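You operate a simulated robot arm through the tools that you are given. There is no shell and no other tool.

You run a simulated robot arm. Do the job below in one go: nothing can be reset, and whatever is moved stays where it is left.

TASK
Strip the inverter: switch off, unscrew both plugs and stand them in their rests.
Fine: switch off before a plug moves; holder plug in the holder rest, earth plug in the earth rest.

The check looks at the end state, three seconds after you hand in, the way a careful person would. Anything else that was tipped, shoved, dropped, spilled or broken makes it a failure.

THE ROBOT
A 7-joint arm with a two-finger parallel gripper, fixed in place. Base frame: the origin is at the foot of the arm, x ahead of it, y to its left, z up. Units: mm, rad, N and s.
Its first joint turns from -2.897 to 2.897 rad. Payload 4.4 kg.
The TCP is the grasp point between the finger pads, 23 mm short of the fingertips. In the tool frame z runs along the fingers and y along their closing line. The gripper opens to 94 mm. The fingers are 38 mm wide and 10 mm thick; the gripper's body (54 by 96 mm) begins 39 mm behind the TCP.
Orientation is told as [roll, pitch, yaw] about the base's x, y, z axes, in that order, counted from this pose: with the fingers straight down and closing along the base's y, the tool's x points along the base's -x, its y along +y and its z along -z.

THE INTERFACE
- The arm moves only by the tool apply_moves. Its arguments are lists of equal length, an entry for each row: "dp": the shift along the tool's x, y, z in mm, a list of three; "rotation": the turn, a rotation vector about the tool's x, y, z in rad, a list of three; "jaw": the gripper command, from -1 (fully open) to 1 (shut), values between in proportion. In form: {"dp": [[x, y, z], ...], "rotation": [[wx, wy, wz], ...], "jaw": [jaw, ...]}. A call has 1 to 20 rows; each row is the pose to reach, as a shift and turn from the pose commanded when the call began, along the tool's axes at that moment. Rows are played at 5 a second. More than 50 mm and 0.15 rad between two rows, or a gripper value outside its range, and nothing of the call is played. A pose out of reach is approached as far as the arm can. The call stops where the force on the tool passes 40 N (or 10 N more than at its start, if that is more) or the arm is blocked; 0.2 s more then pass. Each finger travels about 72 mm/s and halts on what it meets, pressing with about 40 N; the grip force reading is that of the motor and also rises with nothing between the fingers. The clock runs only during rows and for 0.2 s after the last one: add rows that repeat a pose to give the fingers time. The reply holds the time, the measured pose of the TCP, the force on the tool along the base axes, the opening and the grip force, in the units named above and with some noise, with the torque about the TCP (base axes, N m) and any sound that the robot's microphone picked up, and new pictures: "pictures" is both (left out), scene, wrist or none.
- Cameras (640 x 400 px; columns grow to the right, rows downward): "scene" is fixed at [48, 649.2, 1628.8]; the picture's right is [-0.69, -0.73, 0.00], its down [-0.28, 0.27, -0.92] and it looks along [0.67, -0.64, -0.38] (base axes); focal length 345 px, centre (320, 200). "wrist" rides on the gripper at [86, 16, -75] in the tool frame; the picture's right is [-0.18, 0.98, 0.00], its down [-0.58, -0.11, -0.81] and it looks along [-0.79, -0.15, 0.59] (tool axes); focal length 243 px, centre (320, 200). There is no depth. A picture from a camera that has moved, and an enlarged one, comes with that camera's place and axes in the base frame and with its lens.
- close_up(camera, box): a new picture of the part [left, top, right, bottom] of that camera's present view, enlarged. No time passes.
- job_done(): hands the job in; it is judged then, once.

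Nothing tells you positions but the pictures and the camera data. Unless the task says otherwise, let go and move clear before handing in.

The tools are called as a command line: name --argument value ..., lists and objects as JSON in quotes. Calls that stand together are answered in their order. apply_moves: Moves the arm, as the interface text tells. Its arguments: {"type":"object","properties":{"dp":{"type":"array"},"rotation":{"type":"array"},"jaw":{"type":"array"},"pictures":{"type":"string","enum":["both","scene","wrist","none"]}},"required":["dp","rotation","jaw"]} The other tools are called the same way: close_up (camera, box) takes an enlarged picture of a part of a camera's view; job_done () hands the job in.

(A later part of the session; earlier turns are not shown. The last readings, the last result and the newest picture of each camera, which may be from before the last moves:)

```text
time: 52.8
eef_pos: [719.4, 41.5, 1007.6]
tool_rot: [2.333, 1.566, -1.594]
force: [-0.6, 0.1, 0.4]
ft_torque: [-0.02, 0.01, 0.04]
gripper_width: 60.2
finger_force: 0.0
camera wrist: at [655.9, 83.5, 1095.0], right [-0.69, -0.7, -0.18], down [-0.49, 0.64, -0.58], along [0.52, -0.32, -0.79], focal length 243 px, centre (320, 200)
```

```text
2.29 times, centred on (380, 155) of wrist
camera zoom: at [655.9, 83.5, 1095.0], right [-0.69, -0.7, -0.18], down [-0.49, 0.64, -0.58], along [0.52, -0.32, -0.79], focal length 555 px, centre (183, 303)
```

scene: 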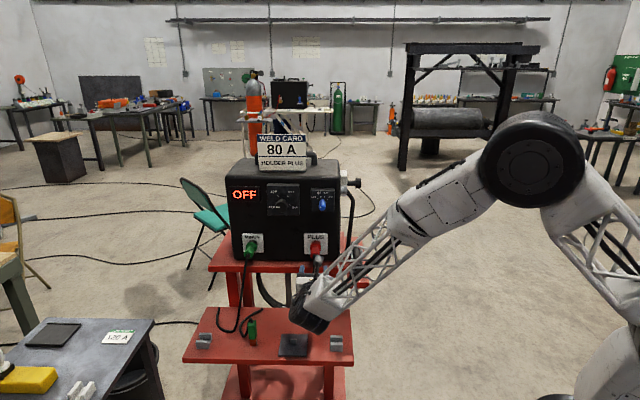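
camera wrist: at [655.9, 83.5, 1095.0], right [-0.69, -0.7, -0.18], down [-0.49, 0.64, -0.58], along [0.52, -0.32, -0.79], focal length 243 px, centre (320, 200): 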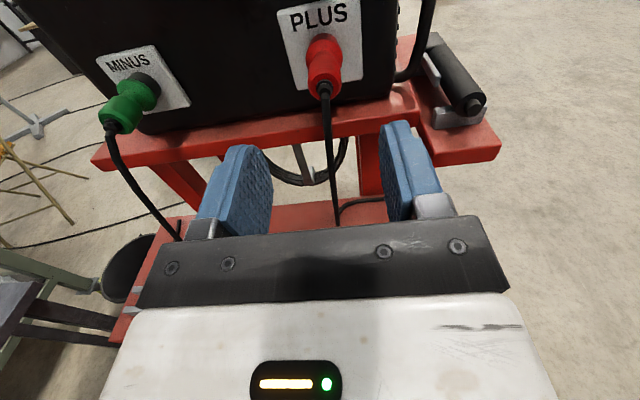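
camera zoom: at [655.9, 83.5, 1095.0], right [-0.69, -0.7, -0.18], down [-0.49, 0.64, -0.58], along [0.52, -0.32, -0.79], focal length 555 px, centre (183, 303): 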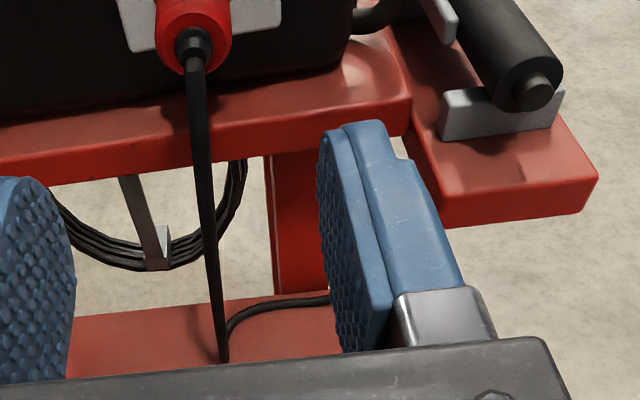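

Red plug's rear face is at tool offset (-37.5, -3, 156); rear cylinder ≈35 mm across, cable dropping just behind it. I'll pre-roll +0.55 rad, then slide the open jaws over the rear cylinder and check.

apply_moves --dp '[[-9.4, -0.8, 19.5], [-18.8, -1.5, 39], [-28, -2.3, 58], [-37.5, -3, 78], [-37.5, -3, 78]]' --rotation '[[0, 0, 0.1375], [0, 0, 0.275], [0, 0, 0.4125], [0, 0, 0.55], [0, 0, 0.55]]' --jaw '[-0.49, -0.49, -0.49, -0.49, -0.49]'

close_up --camera "wrist" --box '[200, 0, 440, 150]'

close_up --camera "scene" --box '[270, 220, 350, 280]'

```text
time: 54.0
eef_pos: [777.6, -13.1, 971.3]
tool_rot: [-1.576, 1.026, 0.781]
force: [0.8, -0.1, 0.2]
ft_torque: [0.0, 0.02, -0.02]
gripper_width: 70.1
finger_force: 0.1
camera wrist: at [683.1, -1.8, 1037.0], right [-0.52, -0.53, -0.67], down [-0.29, 0.85, -0.44], along [0.8, -0.04, -0.6], focal length 243 px, centre (320, 200)
```

scene: 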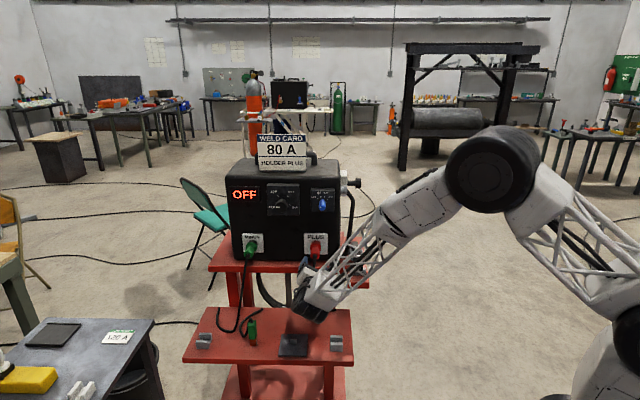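
wrist: 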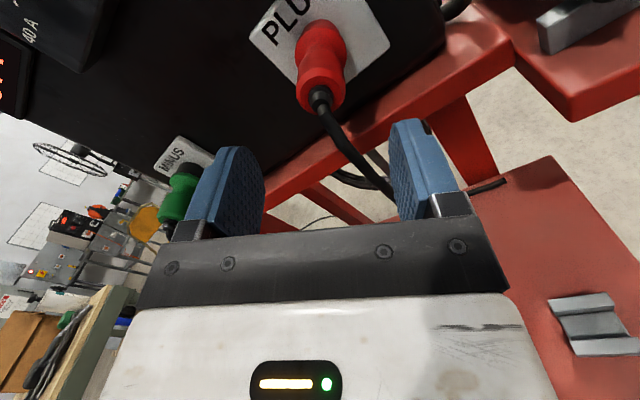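

```text
2.67 times, centred on (320, 75) of wrist
camera zoom: at [683.1, -1.8, 1037.0], right [-0.52, -0.53, -0.67], down [-0.29, 0.85, -0.44], along [0.8, -0.04, -0.6], focal length 647 px, centre (320, 533)
```

zoom: 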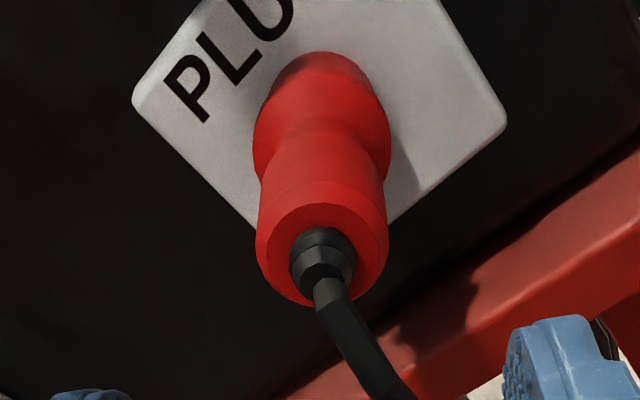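

```text
6.67 times, centred on (310, 250) of scene
camera zoom: at [48.0, 649.2, 1628.8], right [-0.69, -0.73, 0.0], down [-0.28, 0.27, -0.92], along [0.67, -0.64, -0.38], focal length 2302 px, centre (387, -133)
```

zoom: 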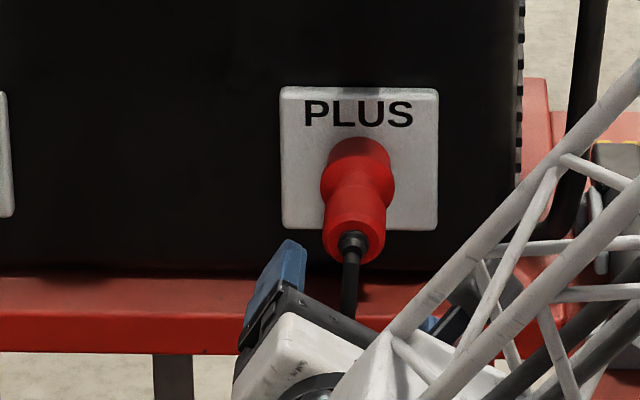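

Aligned on axis within a few mm, rear face ~75 mm ahead. Sliding forward 87 mm.

apply_moves --dp '[[0, 0, 30], [0, 0, 60], [0, 0, 87], [0, 0, 87]]' --rotation '[[0, 0, 0], [0, 0, 0], [0, 0, 0], [0, 0, 0]]' --jaw '[-0.49, -0.49, -0.49, -0.49]'

close_up --camera "wrist" --box '[180, 50, 460, 250]'

close_up --camera "scene" --box '[270, 220, 350, 280]'

```text
time: 55.0
eef_pos: [836.5, -74.2, 971.1]
tool_rot: [-1.576, 1.026, 0.781]
force: [0.8, 0.2, 0.8]
ft_torque: [0.01, 0.01, 0.02]
gripper_width: 69.9
finger_force: 0.0
camera wrist: at [744.2, -62.5, 1037.3], right [-0.53, -0.53, -0.67], down [-0.29, 0.85, -0.44], along [0.8, -0.04, -0.6], focal length 243 px, centre (320, 200)
```

scene: 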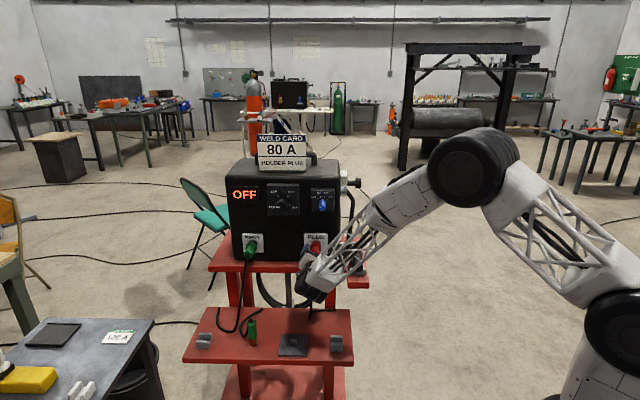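
wrist: 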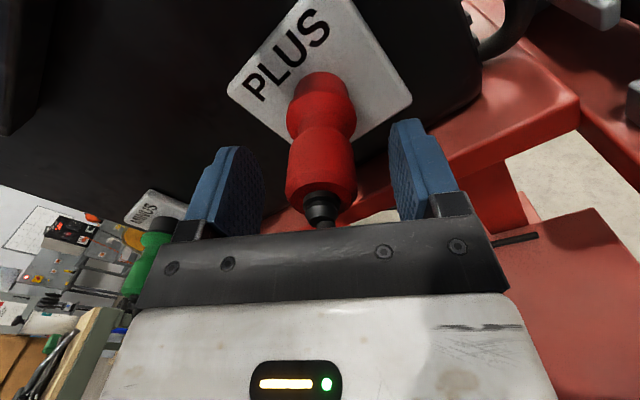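

```text
2.00 times, centred on (320, 150) of wrist
camera zoom: at [744.2, -62.5, 1037.3], right [-0.53, -0.53, -0.67], down [-0.29, 0.85, -0.44], along [0.8, -0.04, -0.6], focal length 485 px, centre (320, 300)
```

zoom: 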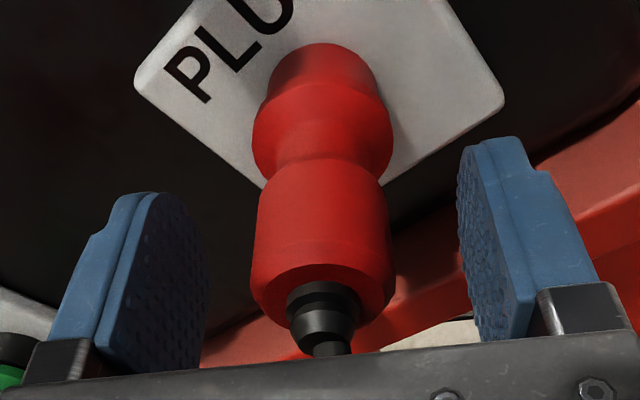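

```text
6.67 times, centred on (310, 250) of scene
camera zoom: at [48.0, 649.2, 1628.8], right [-0.69, -0.73, 0.0], down [-0.28, 0.27, -0.92], along [0.67, -0.64, -0.38], focal length 2302 px, centre (387, -133)
```

zoom: 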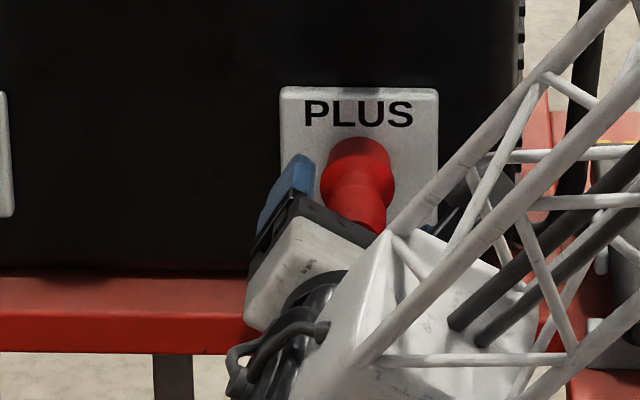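

Plug is centred between the fingers. Going 4 mm deeper and closing.

apply_moves --dp '[[-1, 0.5, 4], [-1, 0.5, 4], [-1, 0.5, 4], [-1, 0.5, 4], [-1, 0.5, 4]]' --rotation '[[0, 0, 0], [0, 0, 0], [0, 0, 0], [0, 0, 0], [0, 0, 0]]' --jaw '[-0.49, 0, 0.3, 0.6, 0.6]' --pictures "wrist"

```text
time: 56.2
eef_pos: [840.7, -77.1, 970.4]
tool_rot: [-1.576, 1.023, 0.782]
force: [4.7, 1.2, 2.3]
ft_torque: [-0.13, -0.04, 0.22]
gripper_width: 32.0
finger_force: 39.5
camera wrist: at [747.0, -65.4, 1036.3], right [-0.53, -0.53, -0.67], down [-0.29, 0.85, -0.44], along [0.8, -0.04, -0.6], focal length 243 px, centre (320, 200)
```

wrist: 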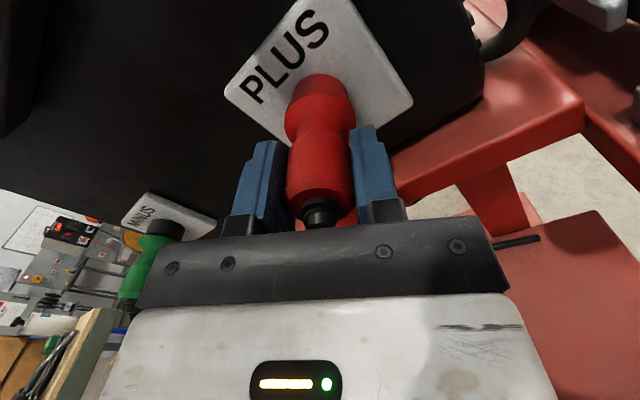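

Gripped at 32 mm with little side load. Now unscrewing counter-clockwise in small steps.

apply_moves --dp '[[0, 0, 0], [0, 0, 0], [0, 0, 0], [0, 0, 0]]' --rotation '[[0, 0, -0.1], [0, 0, -0.2], [0, 0, -0.3], [0, 0, -0.3]]' --jaw '[0.7, 0.7, 0.7, 0.7]' --pictures "wrist"

```text
time: 57.2
eef_pos: [840.4, -77.5, 970.2]
tool_rot: [-1.579, 1.327, 0.778]
force: [-2.0, 1.5, -1.2]
ft_torque: [0.08, 0.06, -0.11]
gripper_width: 31.3
finger_force: 40.4
camera wrist: at [763.2, -49.7, 1050.7], right [-0.64, -0.64, -0.42], down [-0.4, 0.74, -0.54], along [0.66, -0.18, -0.73], focal length 243 px, centre (320, 200)
```

wrist: 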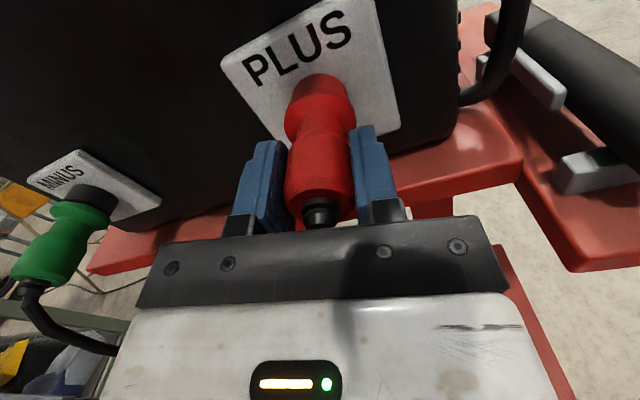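

apply_moves --dp '[[0, 0, 0], [0, 0, 0], [0, 0, 0], [0, 0, 0], [0, 0, 0]]' --rotation '[[0, 0, -0.1], [0, 0, -0.2], [0, 0, -0.3], [0, 0, -0.4], [0, 0, -0.4]]' --jaw '[0.7, 0.7, 0.7, 0.7, 0.7]' --pictures "wrist"

close_up --camera "wrist" --box '[220, 0, 420, 240]'

```text
time: 58.4
eef_pos: [840.6, -76.6, 971.1]
tool_rot: [1.591, 1.416, -2.336]
force: [-12.7, 7.1, 5.8]
ft_torque: [-0.32, -0.3, -0.21]
gripper_width: 30.9
finger_force: 40.1
camera wrist: at [787.5, -25.6, 1058.4], right [-0.71, -0.71, -0.03], down [-0.56, 0.58, -0.59], along [0.44, -0.4, -0.8], focal length 243 px, centre (320, 200)
```

wrist: 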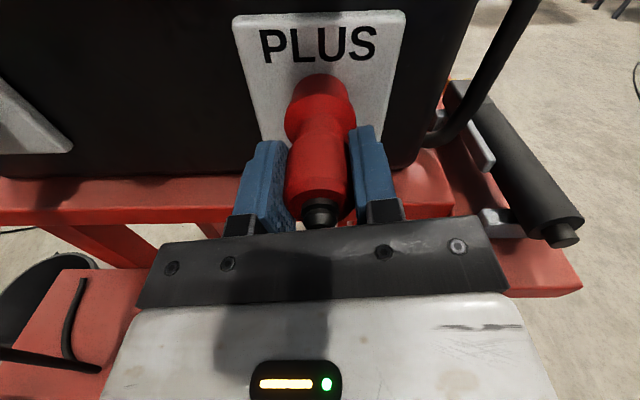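

```text
1.67 times, centred on (320, 120) of wrist
camera zoom: at [787.5, -25.6, 1058.4], right [-0.71, -0.71, -0.03], down [-0.56, 0.58, -0.59], along [0.44, -0.4, -0.8], focal length 404 px, centre (320, 333)
```

zoom: 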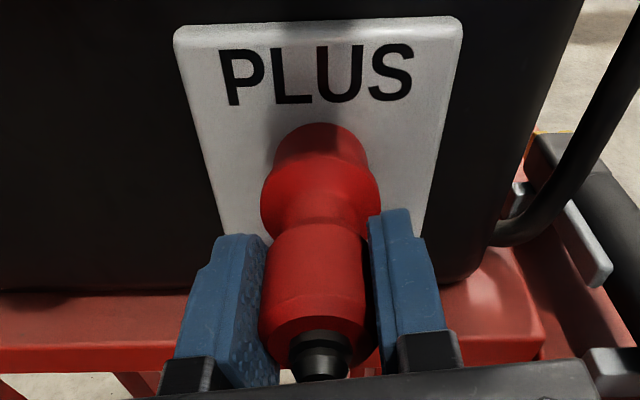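

The tool is being pushed outward a little (~14 N), consistent with it unscrewing. Continuing with a slight retreat.

apply_moves --dp '[[0, 0, -0.7], [0, 0, -0.9], [0, 0, -1.2], [0, 0, -1.5], [0, 0, -1.5]]' --rotation '[[0, 0, -0.1], [0, 0, -0.2], [0, 0, -0.3], [0, 0, -0.4], [0, 0, -0.4]]' --jaw '[0.7, 0.7, 0.7, 0.7, 0.7]' --pictures "wrist"

close_up --camera "wrist" --box '[220, 0, 420, 240]'

```text
time: 59.6
eef_pos: [840.5, -76.1, 968.7]
tool_rot: [1.576, 1.015, -2.353]
force: [1.4, 3.3, 0.4]
ft_torque: [0.01, -0.01, 0.18]
gripper_width: 30.7
finger_force: 40.1
camera wrist: at [810.5, -0.6, 1052.2], right [-0.66, -0.66, 0.36], down [-0.72, 0.42, -0.55], along [0.21, -0.63, -0.75], focal length 243 px, centre (320, 200)
```

wrist: 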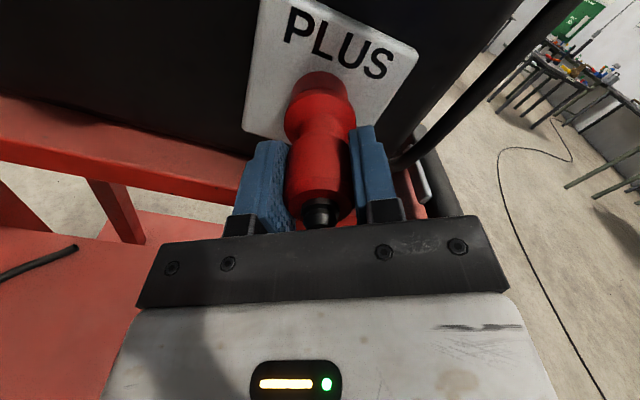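

```text
1.67 times, centred on (320, 120) of wrist
camera zoom: at [810.5, -0.6, 1052.2], right [-0.66, -0.66, 0.36], down [-0.72, 0.42, -0.55], along [0.21, -0.63, -0.75], focal length 404 px, centre (320, 333)
```

zoom: 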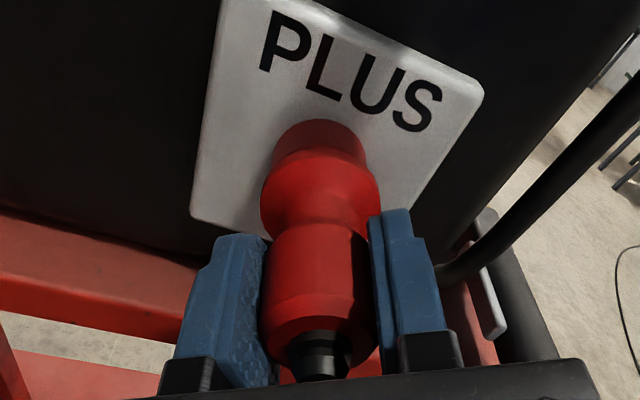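

Turned 63° so far with almost no torque. I'll test with a gentle 4 mm pull.

apply_moves --dp '[[0, 0, -1], [0, 0, -2], [0, 0, -3], [0, 0, -4]]' --rotation '[[0, 0, 0], [0, 0, 0], [0, 0, 0], [0, 0, 0]]' --jaw '[0.7, 0.7, 0.7, 0.7]' --pictures "wrist"

close_up --camera "wrist" --box '[220, 0, 420, 240]'

```text
time: 60.6
eef_pos: [835.6, -74.3, 970.0]
tool_rot: [1.575, 1.016, -2.353]
force: [0.8, -1.3, -3.3]
ft_torque: [0.11, 0.16, -0.06]
gripper_width: 30.8
finger_force: 40.5
camera wrist: at [807.4, 2.6, 1052.4], right [-0.66, -0.66, 0.36], down [-0.72, 0.42, -0.55], along [0.21, -0.63, -0.75], focal length 243 px, centre (320, 200)
```

wrist: 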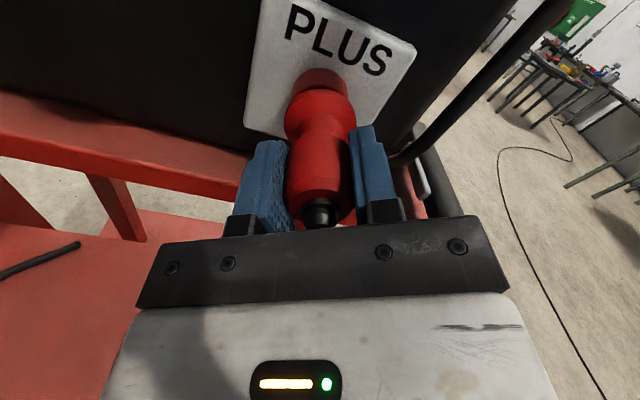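

```text
1.67 times, centred on (320, 120) of wrist
camera zoom: at [807.4, 2.6, 1052.4], right [-0.66, -0.66, 0.36], down [-0.72, 0.42, -0.55], along [0.21, -0.63, -0.75], focal length 404 px, centre (320, 333)
```

zoom: 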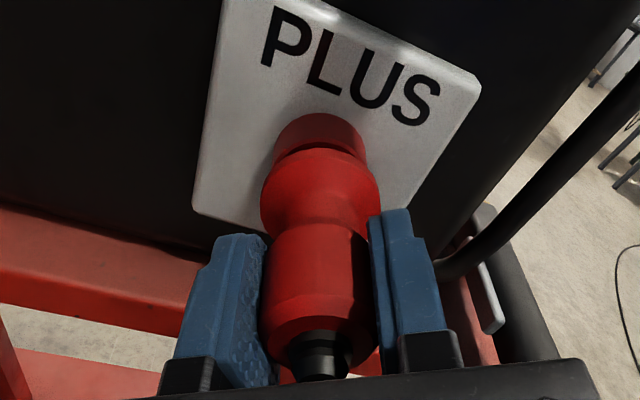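

The plug is coming free — a gap has opened at the socket with no resistance. Pulling it straight out.

apply_moves --dp '[[0, 0, -10], [0, 0, -22], [0, 0, -36], [0, 0, -50], [0, 0, -65], [0, 0, -80], [0, 0, -80]]' --rotation '[[0, 0, 0], [0, 0, 0], [0, 0, 0], [0, 0, 0], [0, 0, 0], [0, 0, 0], [0, 0, 0]]' --jaw '[0.7, 0.7, 0.7, 0.7, 0.7, 0.7, 0.7]'

close_up --camera "wrist" --box '[220, 0, 420, 240]'

close_up --camera "scene" --box '[230, 220, 380, 360]'

```text
time: 62.2
eef_pos: [782.2, -14.9, 969.9]
tool_rot: [1.575, 1.017, -2.351]
force: [-0.3, 0.8, 0.1]
ft_torque: [0.03, 0.04, 0.01]
gripper_width: 30.8
finger_force: 40.2
camera wrist: at [751.6, 60.3, 1053.4], right [-0.66, -0.66, 0.36], down [-0.72, 0.42, -0.55], along [0.21, -0.63, -0.75], focal length 243 px, centre (320, 200)
```

scene: 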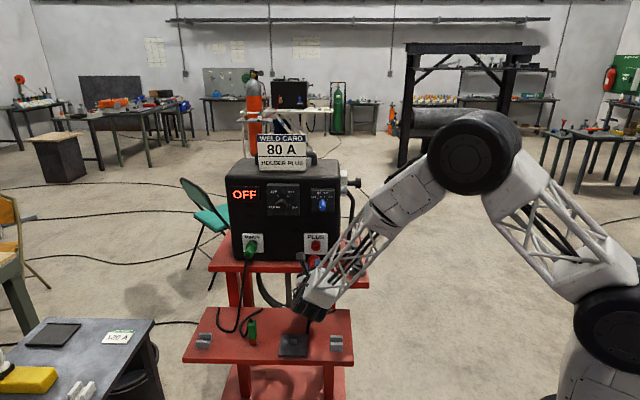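
wrist: 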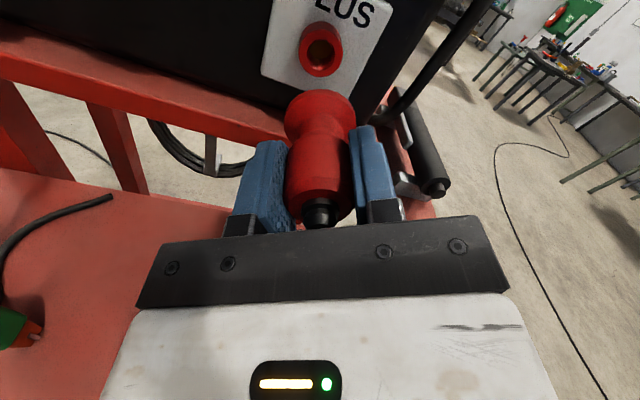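

```text
1.67 times, centred on (320, 120) of wrist
camera zoom: at [751.6, 60.3, 1053.4], right [-0.66, -0.66, 0.36], down [-0.72, 0.42, -0.55], along [0.21, -0.63, -0.75], focal length 404 px, centre (320, 333)
```

zoom: 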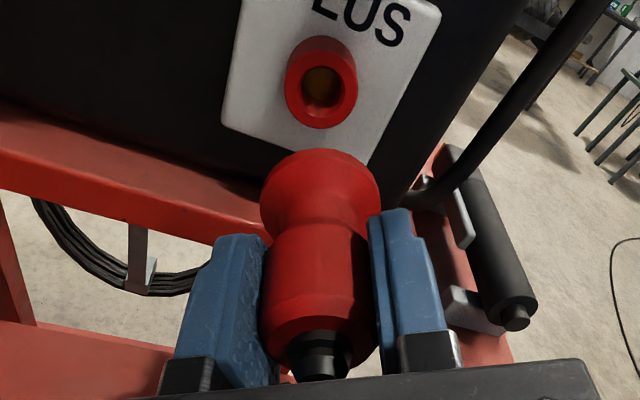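

```text
2.86 times, centred on (305, 290) of scene
camera zoom: at [48.0, 649.2, 1628.8], right [-0.69, -0.73, 0.0], down [-0.28, 0.27, -0.92], along [0.67, -0.64, -0.38], focal length 986 px, centre (363, -57)
```

zoom: 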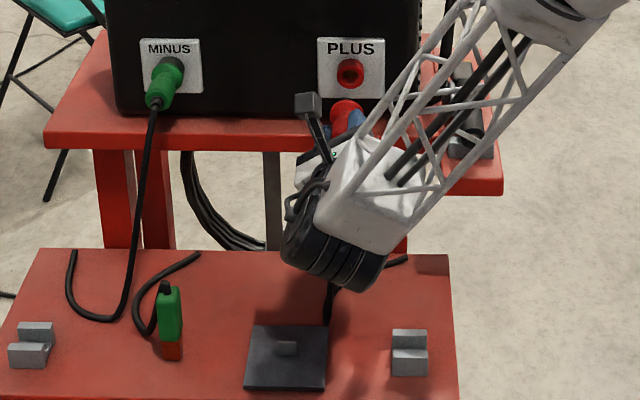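

The red plug is out, and the right-hand rest (≈(694,-46,680)) is the only one within its cable's reach — that is the holder rest. I'll back off with the plug and look closely at that rest's shape.

apply_moves --dp '[[-10, 1, -40], [-35, 2, -80], [-65, 4, -115], [-95, 5, -135], [-122, 7, -146.4], [-145.5, 7.8, -146.4], [-145.5, 7.8, -146.4]]' --rotation '[[0, 0, 0.11], [0, 0, 0.22], [0, 0, 0.33], [0, 0, 0.44], [0, 0, 0.55], [0, 0, 0.55], [0, 0, 0.55]]' --jaw '[0.7, 0.7, 0.7, 0.7, 0.7, 0.7, 0.7]'

close_up --camera "wrist" --box '[220, 60, 460, 230]'

close_up --camera "scene" --box '[230, 240, 380, 370]'

```text
time: 63.8
eef_pos: [618.7, 26.5, 850.3]
tool_rot: [2.231, 1.566, -1.698]
force: [1.1, 1.0, -0.4]
ft_torque: [-0.01, 0.02, -0.03]
gripper_width: 30.9
finger_force: 40.3
camera wrist: at [555.1, 69.6, 936.7], right [-0.7, -0.7, -0.18], down [-0.49, 0.64, -0.58], along [0.52, -0.32, -0.79], focal length 243 px, centre (320, 200)
```

scene: 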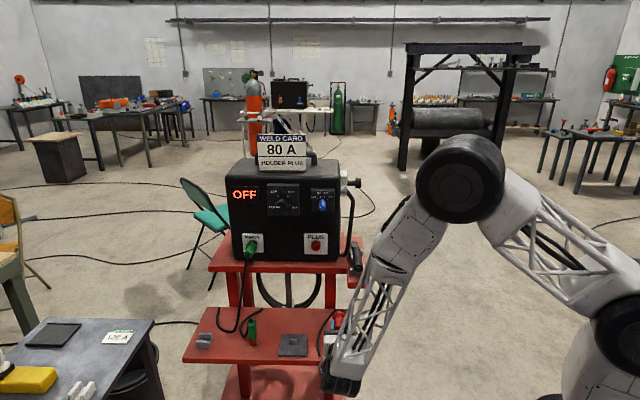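
wrist: 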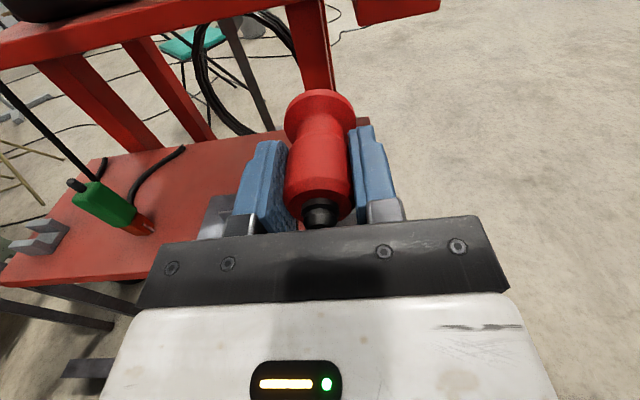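

```text
2.35 times, centred on (340, 145) of wrist
camera zoom: at [555.1, 69.6, 936.7], right [-0.7, -0.7, -0.18], down [-0.49, 0.64, -0.58], along [0.52, -0.32, -0.79], focal length 571 px, centre (273, 329)
```

zoom: 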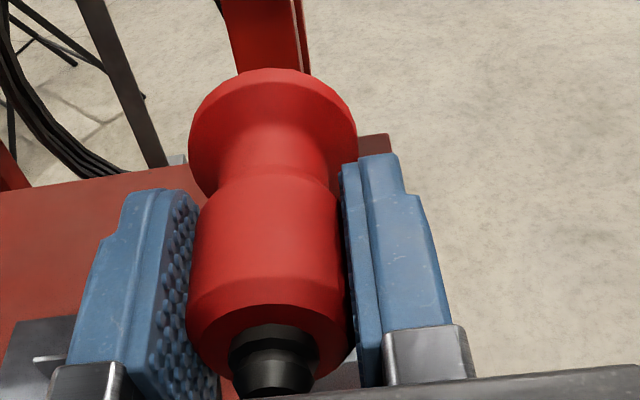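

```text
3.08 times, centred on (305, 305) of scene
camera zoom: at [48.0, 649.2, 1628.8], right [-0.69, -0.73, 0.0], down [-0.28, 0.27, -0.92], along [0.67, -0.64, -0.38], focal length 1062 px, centre (366, -123)
```

zoom: 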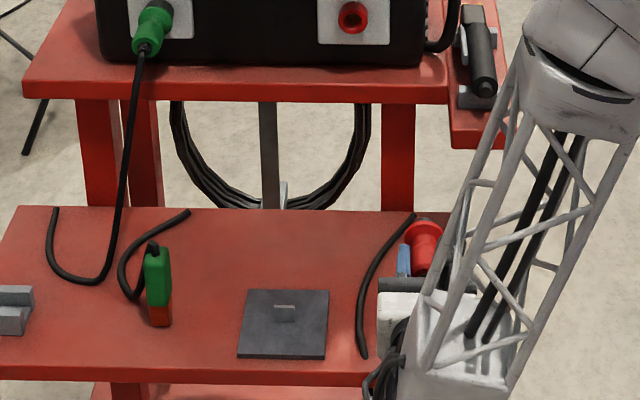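

close_up --camera "wrist" --box '[0, 190, 120, 270]'

close_up --camera "scene" --box '[190, 325, 220, 355]'

```text
5.00 times, centred on (60, 230) of wrist
camera zoom: at [555.1, 69.6, 936.7], right [-0.7, -0.7, -0.18], down [-0.49, 0.64, -0.58], along [0.52, -0.32, -0.79], focal length 1213 px, centre (1620, 50)
```

zoom: 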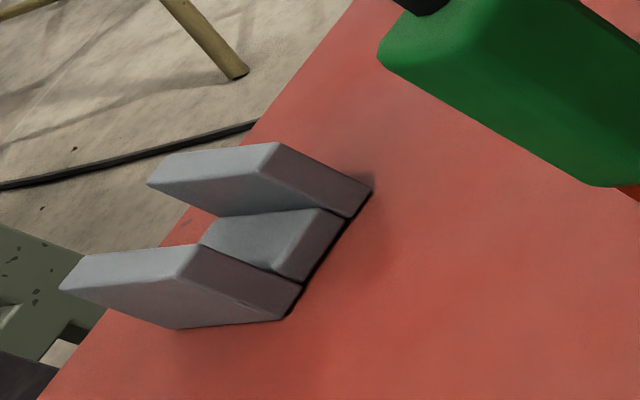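

```text
13.33 times, centred on (205, 340) of scene
camera zoom: at [48.0, 649.2, 1628.8], right [-0.69, -0.73, 0.0], down [-0.28, 0.27, -0.92], along [0.67, -0.64, -0.38], focal length 4603 px, centre (1853, -1667)
```

zoom: 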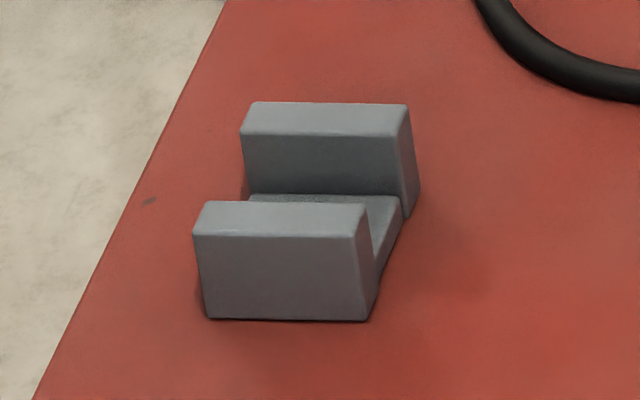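

The rests are U-blocks with a ~24 mm slot, narrower than the plug body, so the plug's pin should go down into the slot with the flange standing on the walls. I'll tilt the tool down to see the plug's front end in the scene view.

apply_moves --dp '[[5, 0, 0], [10, 0, 0], [15, 0, 0], [20, 0, 0], [25, 0, 0], [30, 0, 0], [35, 0, 0], [40, 0, 0], [45, 0, 0], [50, 0, 0], [55, 0, 0], [55, 0, 0]]' --rotation '[[0, -0.1428, 0], [0, -0.2856, 0], [0, -0.4284, 0], [0, -0.5712, 0], [0, -0.714, 0], [0, -0.8568, 0], [0, -0.9996, 0], [0, -1.1424, 0], [0, -1.2852, 0], [0, -1.428, 0], [0, -1.5708, 0], [0, -1.5708, 0]]' --jaw '[0.7, 0.7, 0.7, 0.7, 0.7, 0.7, 0.7, 0.7, 0.7, 0.7, 0.7, 0.7]'

close_up --camera "scene" --box '[280, 240, 400, 340]'

```text
time: 66.4
eef_pos: [619.0, 28.0, 904.3]
tool_rot: [0.003, 0.001, 2.357]
force: [0.2, 0.1, 0.5]
ft_torque: [0.0, 0.05, 0.03]
gripper_width: 30.9
finger_force: 39.8
camera wrist: at [669.7, -43.6, 979.9], right [-0.82, -0.57, 0.0], down [-0.33, 0.49, 0.8], along [-0.46, 0.66, -0.59], focal length 243 px, centre (320, 200)
```

scene: 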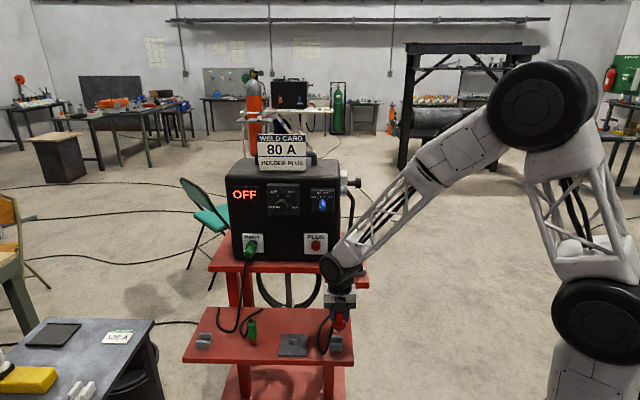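
wrist: 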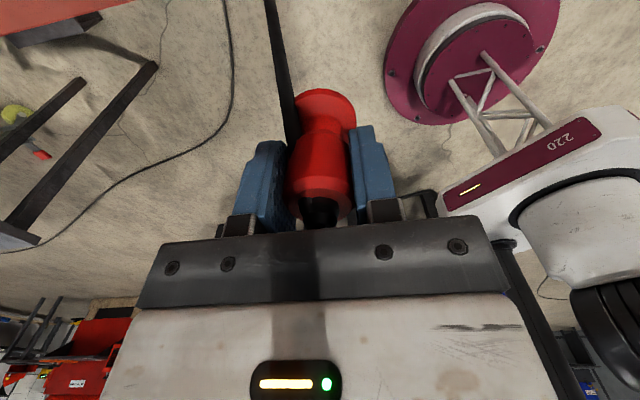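

```text
4.00 times, centred on (340, 290) of scene
camera zoom: at [48.0, 649.2, 1628.8], right [-0.69, -0.73, 0.0], down [-0.28, 0.27, -0.92], along [0.67, -0.64, -0.38], focal length 1381 px, centre (240, -160)
```

zoom: 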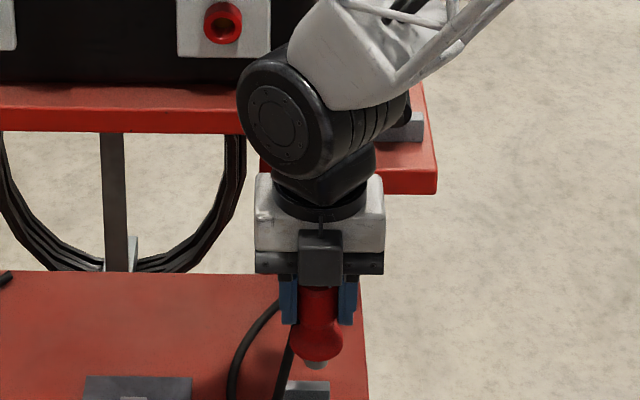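

close_up --camera "scene" --box '[320, 300, 360, 345]'

close_up --camera "wrist" --box '[220, 0, 420, 240]'

```text
8.89 times, centred on (340, 322) of scene
camera zoom: at [48.0, 649.2, 1628.8], right [-0.69, -0.73, 0.0], down [-0.28, 0.27, -0.92], along [0.67, -0.64, -0.38], focal length 3069 px, centre (142, -889)
```

zoom: 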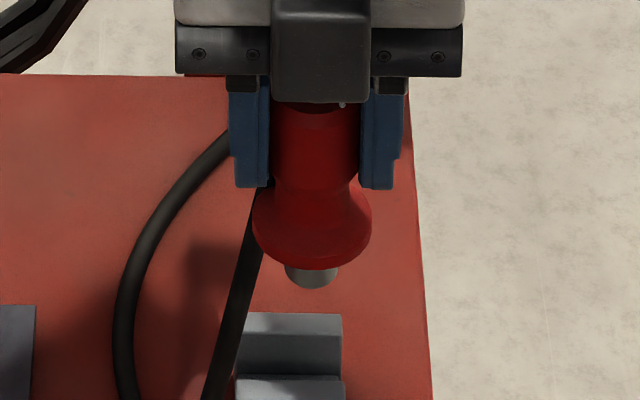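

```text
1.67 times, centred on (320, 120) of wrist
camera zoom: at [669.7, -43.6, 979.9], right [-0.82, -0.57, 0.0], down [-0.33, 0.49, 0.8], along [-0.46, 0.66, -0.59], focal length 404 px, centre (320, 333)
```

zoom: 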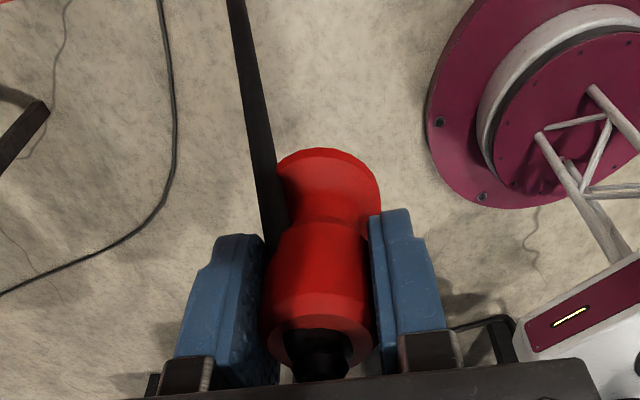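

I can see it: a ~19 mm silver pin, ~20 mm long — so the plug stands pin-down in the 24 mm slot with its flange on the walls. I'll turn the hand a quarter turn so the wrist camera looks along the slot, and go above the right-hand rest.

apply_moves --dp '[[9.6, 0, 4], [19.2, 0, 8], [28.8, 0, 12], [38.3, 0, 17], [47.9, 0, 22], [57.5, 0, 27], [67.1, 0, 32], [76.7, 0, 38], [86.2, 0, 45], [95.8, 0, 52], [105.4, -0.7, 60], [105.4, -0.7, 60]]' --rotation '[[0, 0, 0.1428], [0, 0, 0.2856], [0, 0, 0.4284], [0, 0, 0.5712], [0, 0, 0.714], [0, 0, 0.8568], [0, 0, 0.9996], [0, 0, 1.1424], [0, 0, 1.2852], [0, 0, 1.428], [0, 0, 1.5708], [0, 0, 1.5708]]' --jaw '[0.7, 0.7, 0.7, 0.7, 0.7, 0.7, 0.7, 0.7, 0.7, 0.7, 0.7, 0.7]'

close_up --camera "wrist" --box '[200, 0, 440, 240]'

close_up --camera "scene" --box '[300, 290, 380, 370]'

```text
time: 69.0
eef_pos: [693.5, -46.1, 845.3]
tool_rot: [-0.002, 0.005, 0.785]
force: [0.2, 0.5, 0.4]
ft_torque: [-0.02, 0.02, 0.04]
gripper_width: 30.8
finger_force: 39.4
camera wrist: at [621.8, -95.0, 921.1], right [-0.56, 0.83, 0.0], down [0.49, 0.34, 0.8], along [0.67, 0.45, -0.59], focal length 243 px, centre (320, 200)
```

scene: 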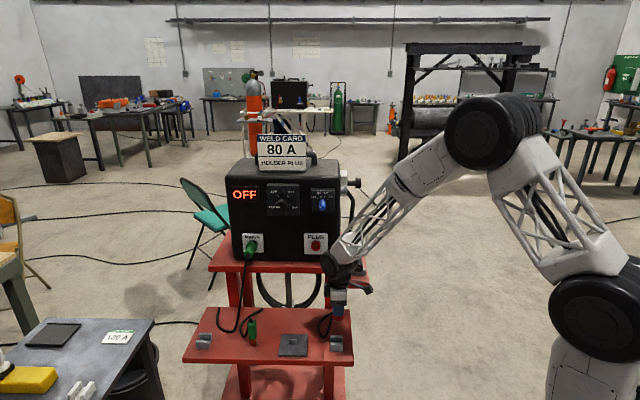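
wrist: 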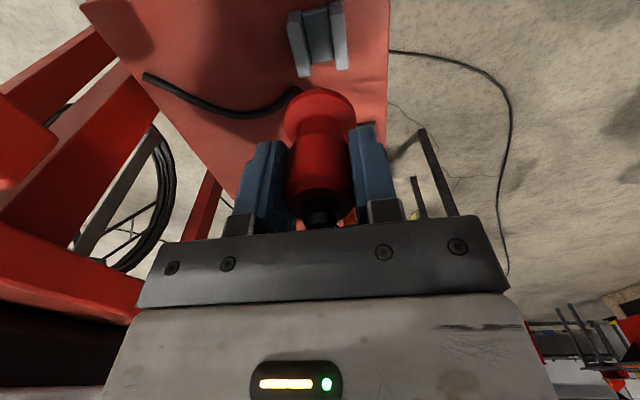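

```text
1.67 times, centred on (320, 120) of wrist
camera zoom: at [621.8, -95.0, 921.1], right [-0.56, 0.83, 0.0], down [0.49, 0.34, 0.8], along [0.67, 0.45, -0.59], focal length 404 px, centre (320, 333)
```

zoom: 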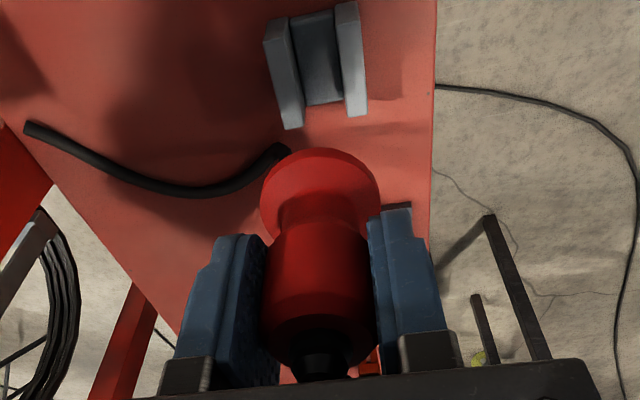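

```text
5.00 times, centred on (340, 330) of scene
camera zoom: at [48.0, 649.2, 1628.8], right [-0.69, -0.73, 0.0], down [-0.28, 0.27, -0.92], along [0.67, -0.64, -0.38], focal length 1726 px, centre (220, -450)
```

zoom: 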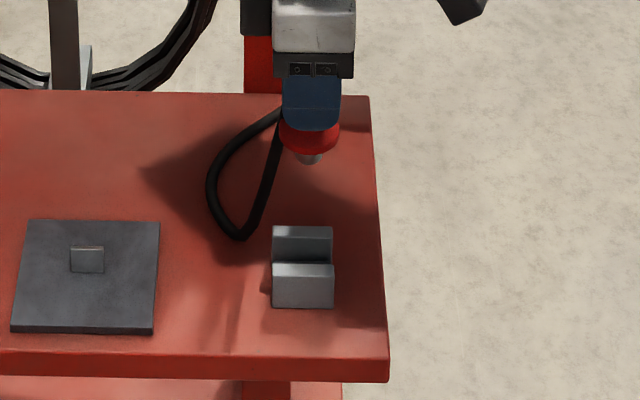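

close_up --camera "wrist" --box '[270, 0, 370, 100]'

```text
4.00 times, centred on (320, 50) of wrist
camera zoom: at [621.8, -95.0, 921.1], right [-0.56, 0.83, 0.0], down [0.49, 0.34, 0.8], along [0.67, 0.45, -0.59], focal length 970 px, centre (320, 800)
```

zoom: 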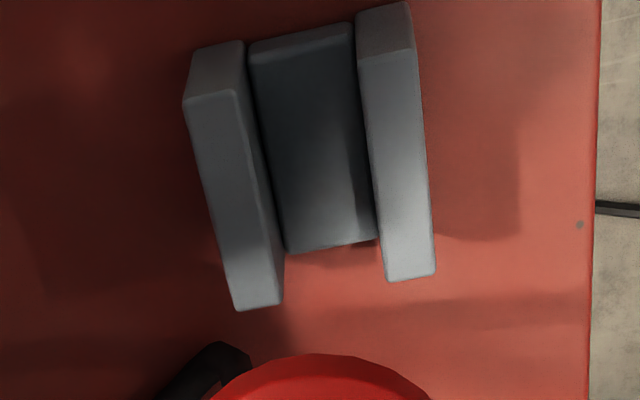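

The slot is parallel to my tool axis and the rest centre is only (-4, -0.9) mm off the tool axis. I'll correct and lower to just above the slot.

apply_moves --dp '[[-4, -0.9, 20], [-4, -0.9, 44], [-4, -0.9, 64], [-4, -0.9, 64]]' --rotation '[[0, 0, 0], [0, 0, 0], [0, 0, 0], [0, 0, 0]]' --jaw '[0.7, 0.7, 0.7, 0.7]'

close_up --camera "wrist" --box '[240, 0, 400, 160]'

close_up --camera "scene" --box '[315, 310, 365, 360]'

```text
time: 70.0
eef_pos: [697.4, -43.6, 781.2]
tool_rot: [-0.003, 0.006, 0.785]
force: [0.2, 0.1, -0.3]
ft_torque: [-0.02, -0.01, -0.01]
gripper_width: 30.8
finger_force: 40.2
camera wrist: at [625.9, -92.2, 856.4], right [-0.56, 0.83, 0.0], down [0.49, 0.34, 0.8], along [0.66, 0.45, -0.59], focal length 243 px, centre (320, 200)
```

scene: 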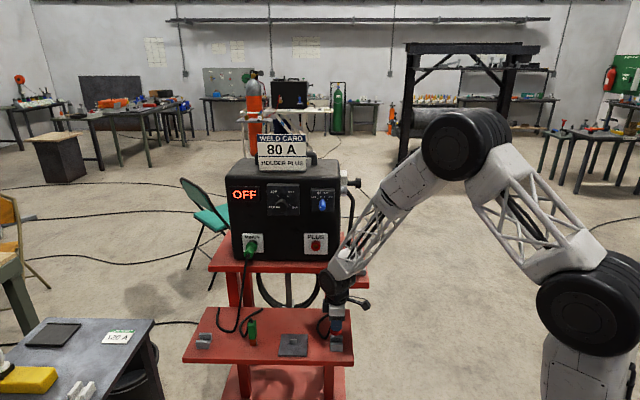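
wrist: 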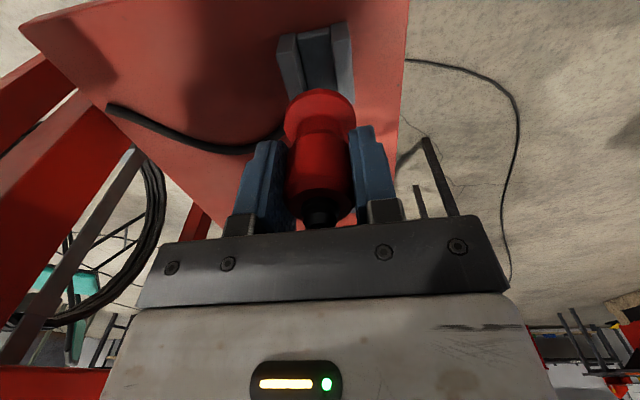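

```text
2.50 times, centred on (320, 80) of wrist
camera zoom: at [625.9, -92.2, 856.4], right [-0.56, 0.83, 0.0], down [0.49, 0.34, 0.8], along [0.66, 0.45, -0.59], focal length 606 px, centre (320, 500)
```

zoom: 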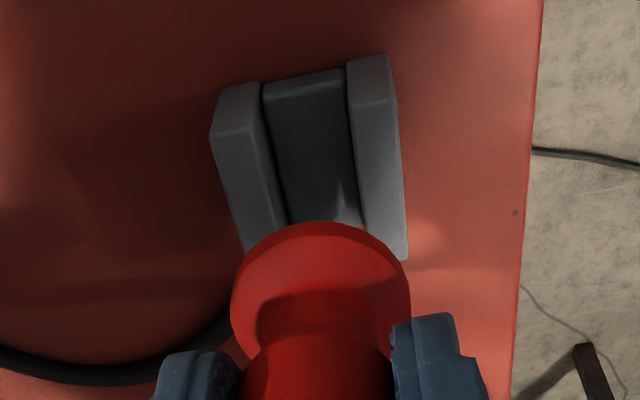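

```text
8.00 times, centred on (340, 335) of scene
camera zoom: at [48.0, 649.2, 1628.8], right [-0.69, -0.73, 0.0], down [-0.28, 0.27, -0.92], along [0.67, -0.64, -0.38], focal length 2762 px, centre (160, -880)
```

zoom: 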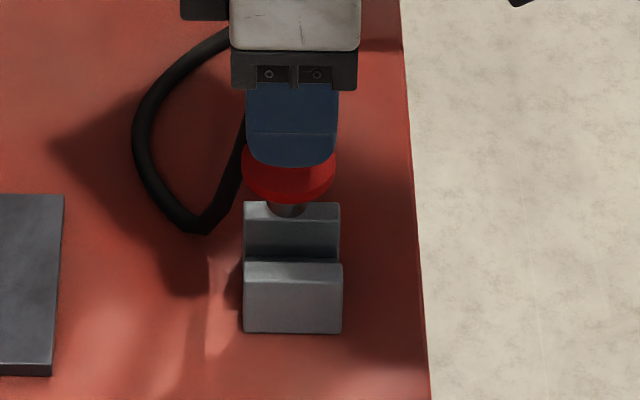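

Alignment is within about 1 mm across the slot; pin tip ~20 mm above the rest top. Descending into the slot slowly.

apply_moves --dp '[[1.6, 0.4, 8], [1.6, 0.4, 16], [1.6, 0.4, 22], [1.6, 0.4, 26], [1.6, 0.4, 26]]' --rotation '[[0, 0, 0], [0, 0, 0], [0, 0, 0], [0, 0, 0], [0, 0, 0]]' --jaw '[0.7, 0.7, 0.7, 0.7, 0.7]'

close_up --camera "wrist" --box '[240, 0, 400, 160]'

close_up --camera "scene" --box '[315, 310, 365, 360]'

```text
time: 71.2
eef_pos: [696.0, -44.8, 754.8]
tool_rot: [-0.003, 0.005, 0.786]
force: [0.2, -0.2, 0.3]
ft_torque: [-0.01, 0.0, -0.01]
gripper_width: 30.9
finger_force: 39.6
camera wrist: at [624.6, -94.2, 830.3], right [-0.56, 0.83, 0.0], down [0.49, 0.34, 0.8], along [0.66, 0.45, -0.59], focal length 243 px, centre (320, 200)
```

scene: 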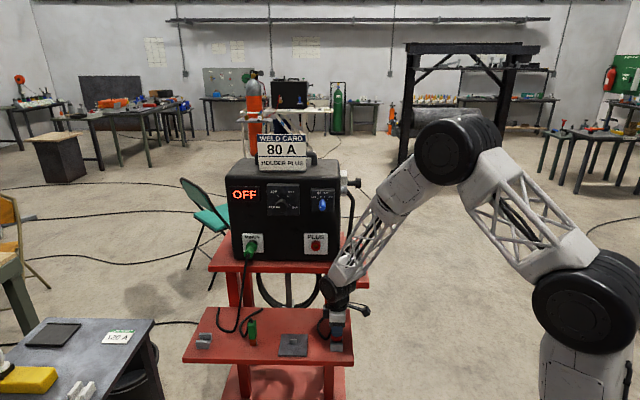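
wrist: 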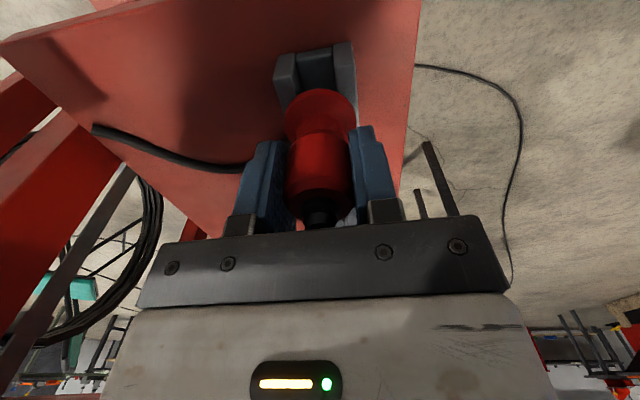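

```text
2.50 times, centred on (320, 80) of wrist
camera zoom: at [624.6, -94.2, 830.3], right [-0.56, 0.83, 0.0], down [0.49, 0.34, 0.8], along [0.66, 0.45, -0.59], focal length 606 px, centre (320, 500)
```

zoom: 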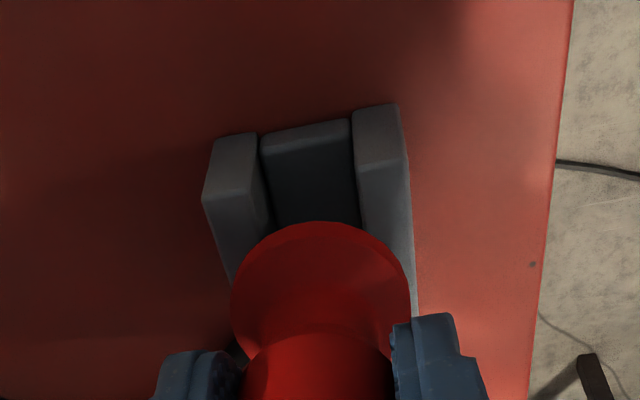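

```text
8.00 times, centred on (340, 335) of scene
camera zoom: at [48.0, 649.2, 1628.8], right [-0.69, -0.73, 0.0], down [-0.28, 0.27, -0.92], along [0.67, -0.64, -0.38], focal length 2762 px, centre (160, -880)
```

zoom: 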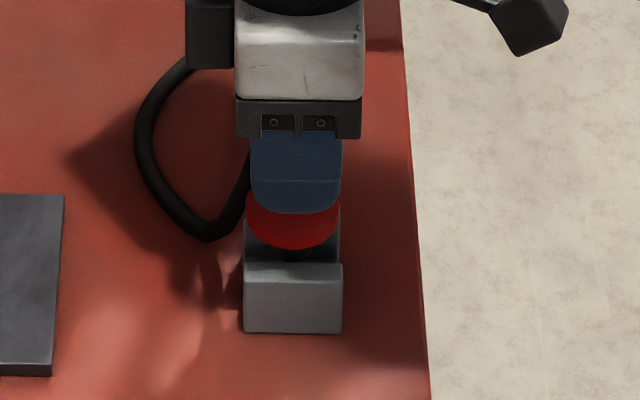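

No contact force, pin entering the slot. Continuing down in small steps.

apply_moves --dp '[[0, 0, 4], [0, 0, 8], [0, 0, 11], [0, 0, 13]]' --rotation '[[0, 0, 0], [0, 0, 0], [0, 0, 0], [0, 0, 0]]' --jaw '[0.7, 0.7, 0.7, 0.7]' --pictures "none"

close_up --camera "scene" --box '[315, 310, 365, 360]'

```text
time: 72.2
eef_pos: [696.3, -45.8, 741.1]
tool_rot: [-0.005, 0.007, 0.786]
force: [0.0, -0.2, 0.7]
ft_torque: [0.0, -0.01, -0.02]
gripper_width: 30.8
finger_force: 39.8
```

```text
8.00 times, centred on (340, 335) of scene
camera zoom: at [48.0, 649.2, 1628.8], right [-0.69, -0.73, 0.0], down [-0.28, 0.27, -0.92], along [0.67, -0.64, -0.38], focal length 2762 px, centre (160, -880)
```

zoom: 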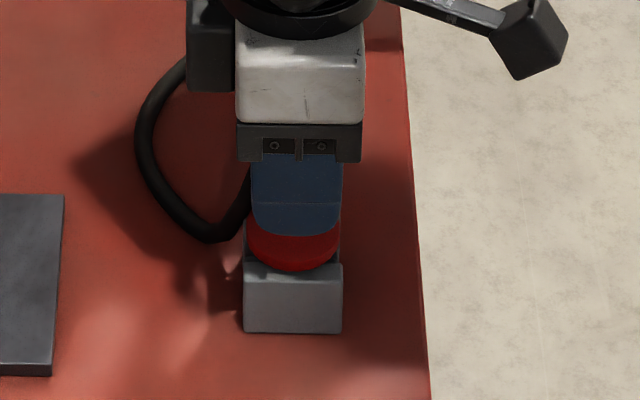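

apply_moves --dp '[[0, 0, 1], [0, 0, 2], [0, 0, 3], [0, 0, 4]]' --rotation '[[0, 0, 0], [0, 0, 0], [0, 0, 0], [0, 0, 0]]' --jaw '[0.7, 0.7, 0.7, 0.7]' --pictures "none"

close_up --camera "scene" --box '[315, 310, 365, 360]'

```text
time: 73.2
eef_pos: [696.9, -45.8, 739.2]
tool_rot: [-0.002, 0.004, 0.784]
force: [-5.7, 5.1, 27.5]
ft_torque: [0.37, 0.28, 0.03]
gripper_width: 30.6
finger_force: 39.7
```

```text
8.00 times, centred on (340, 335) of scene
camera zoom: at [48.0, 649.2, 1628.8], right [-0.69, -0.73, 0.0], down [-0.28, 0.27, -0.92], along [0.67, -0.64, -0.38], focal length 2762 px, centre (160, -880)
```

zoom: 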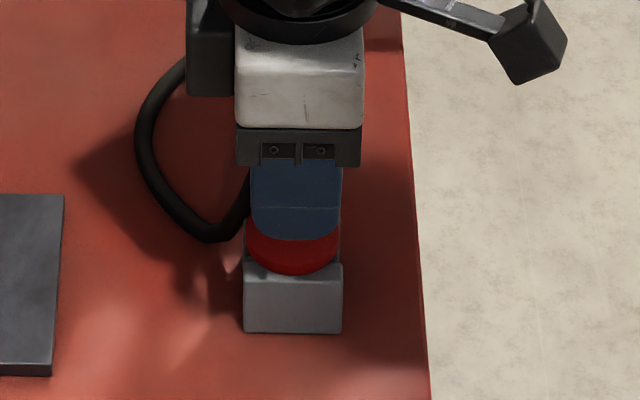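

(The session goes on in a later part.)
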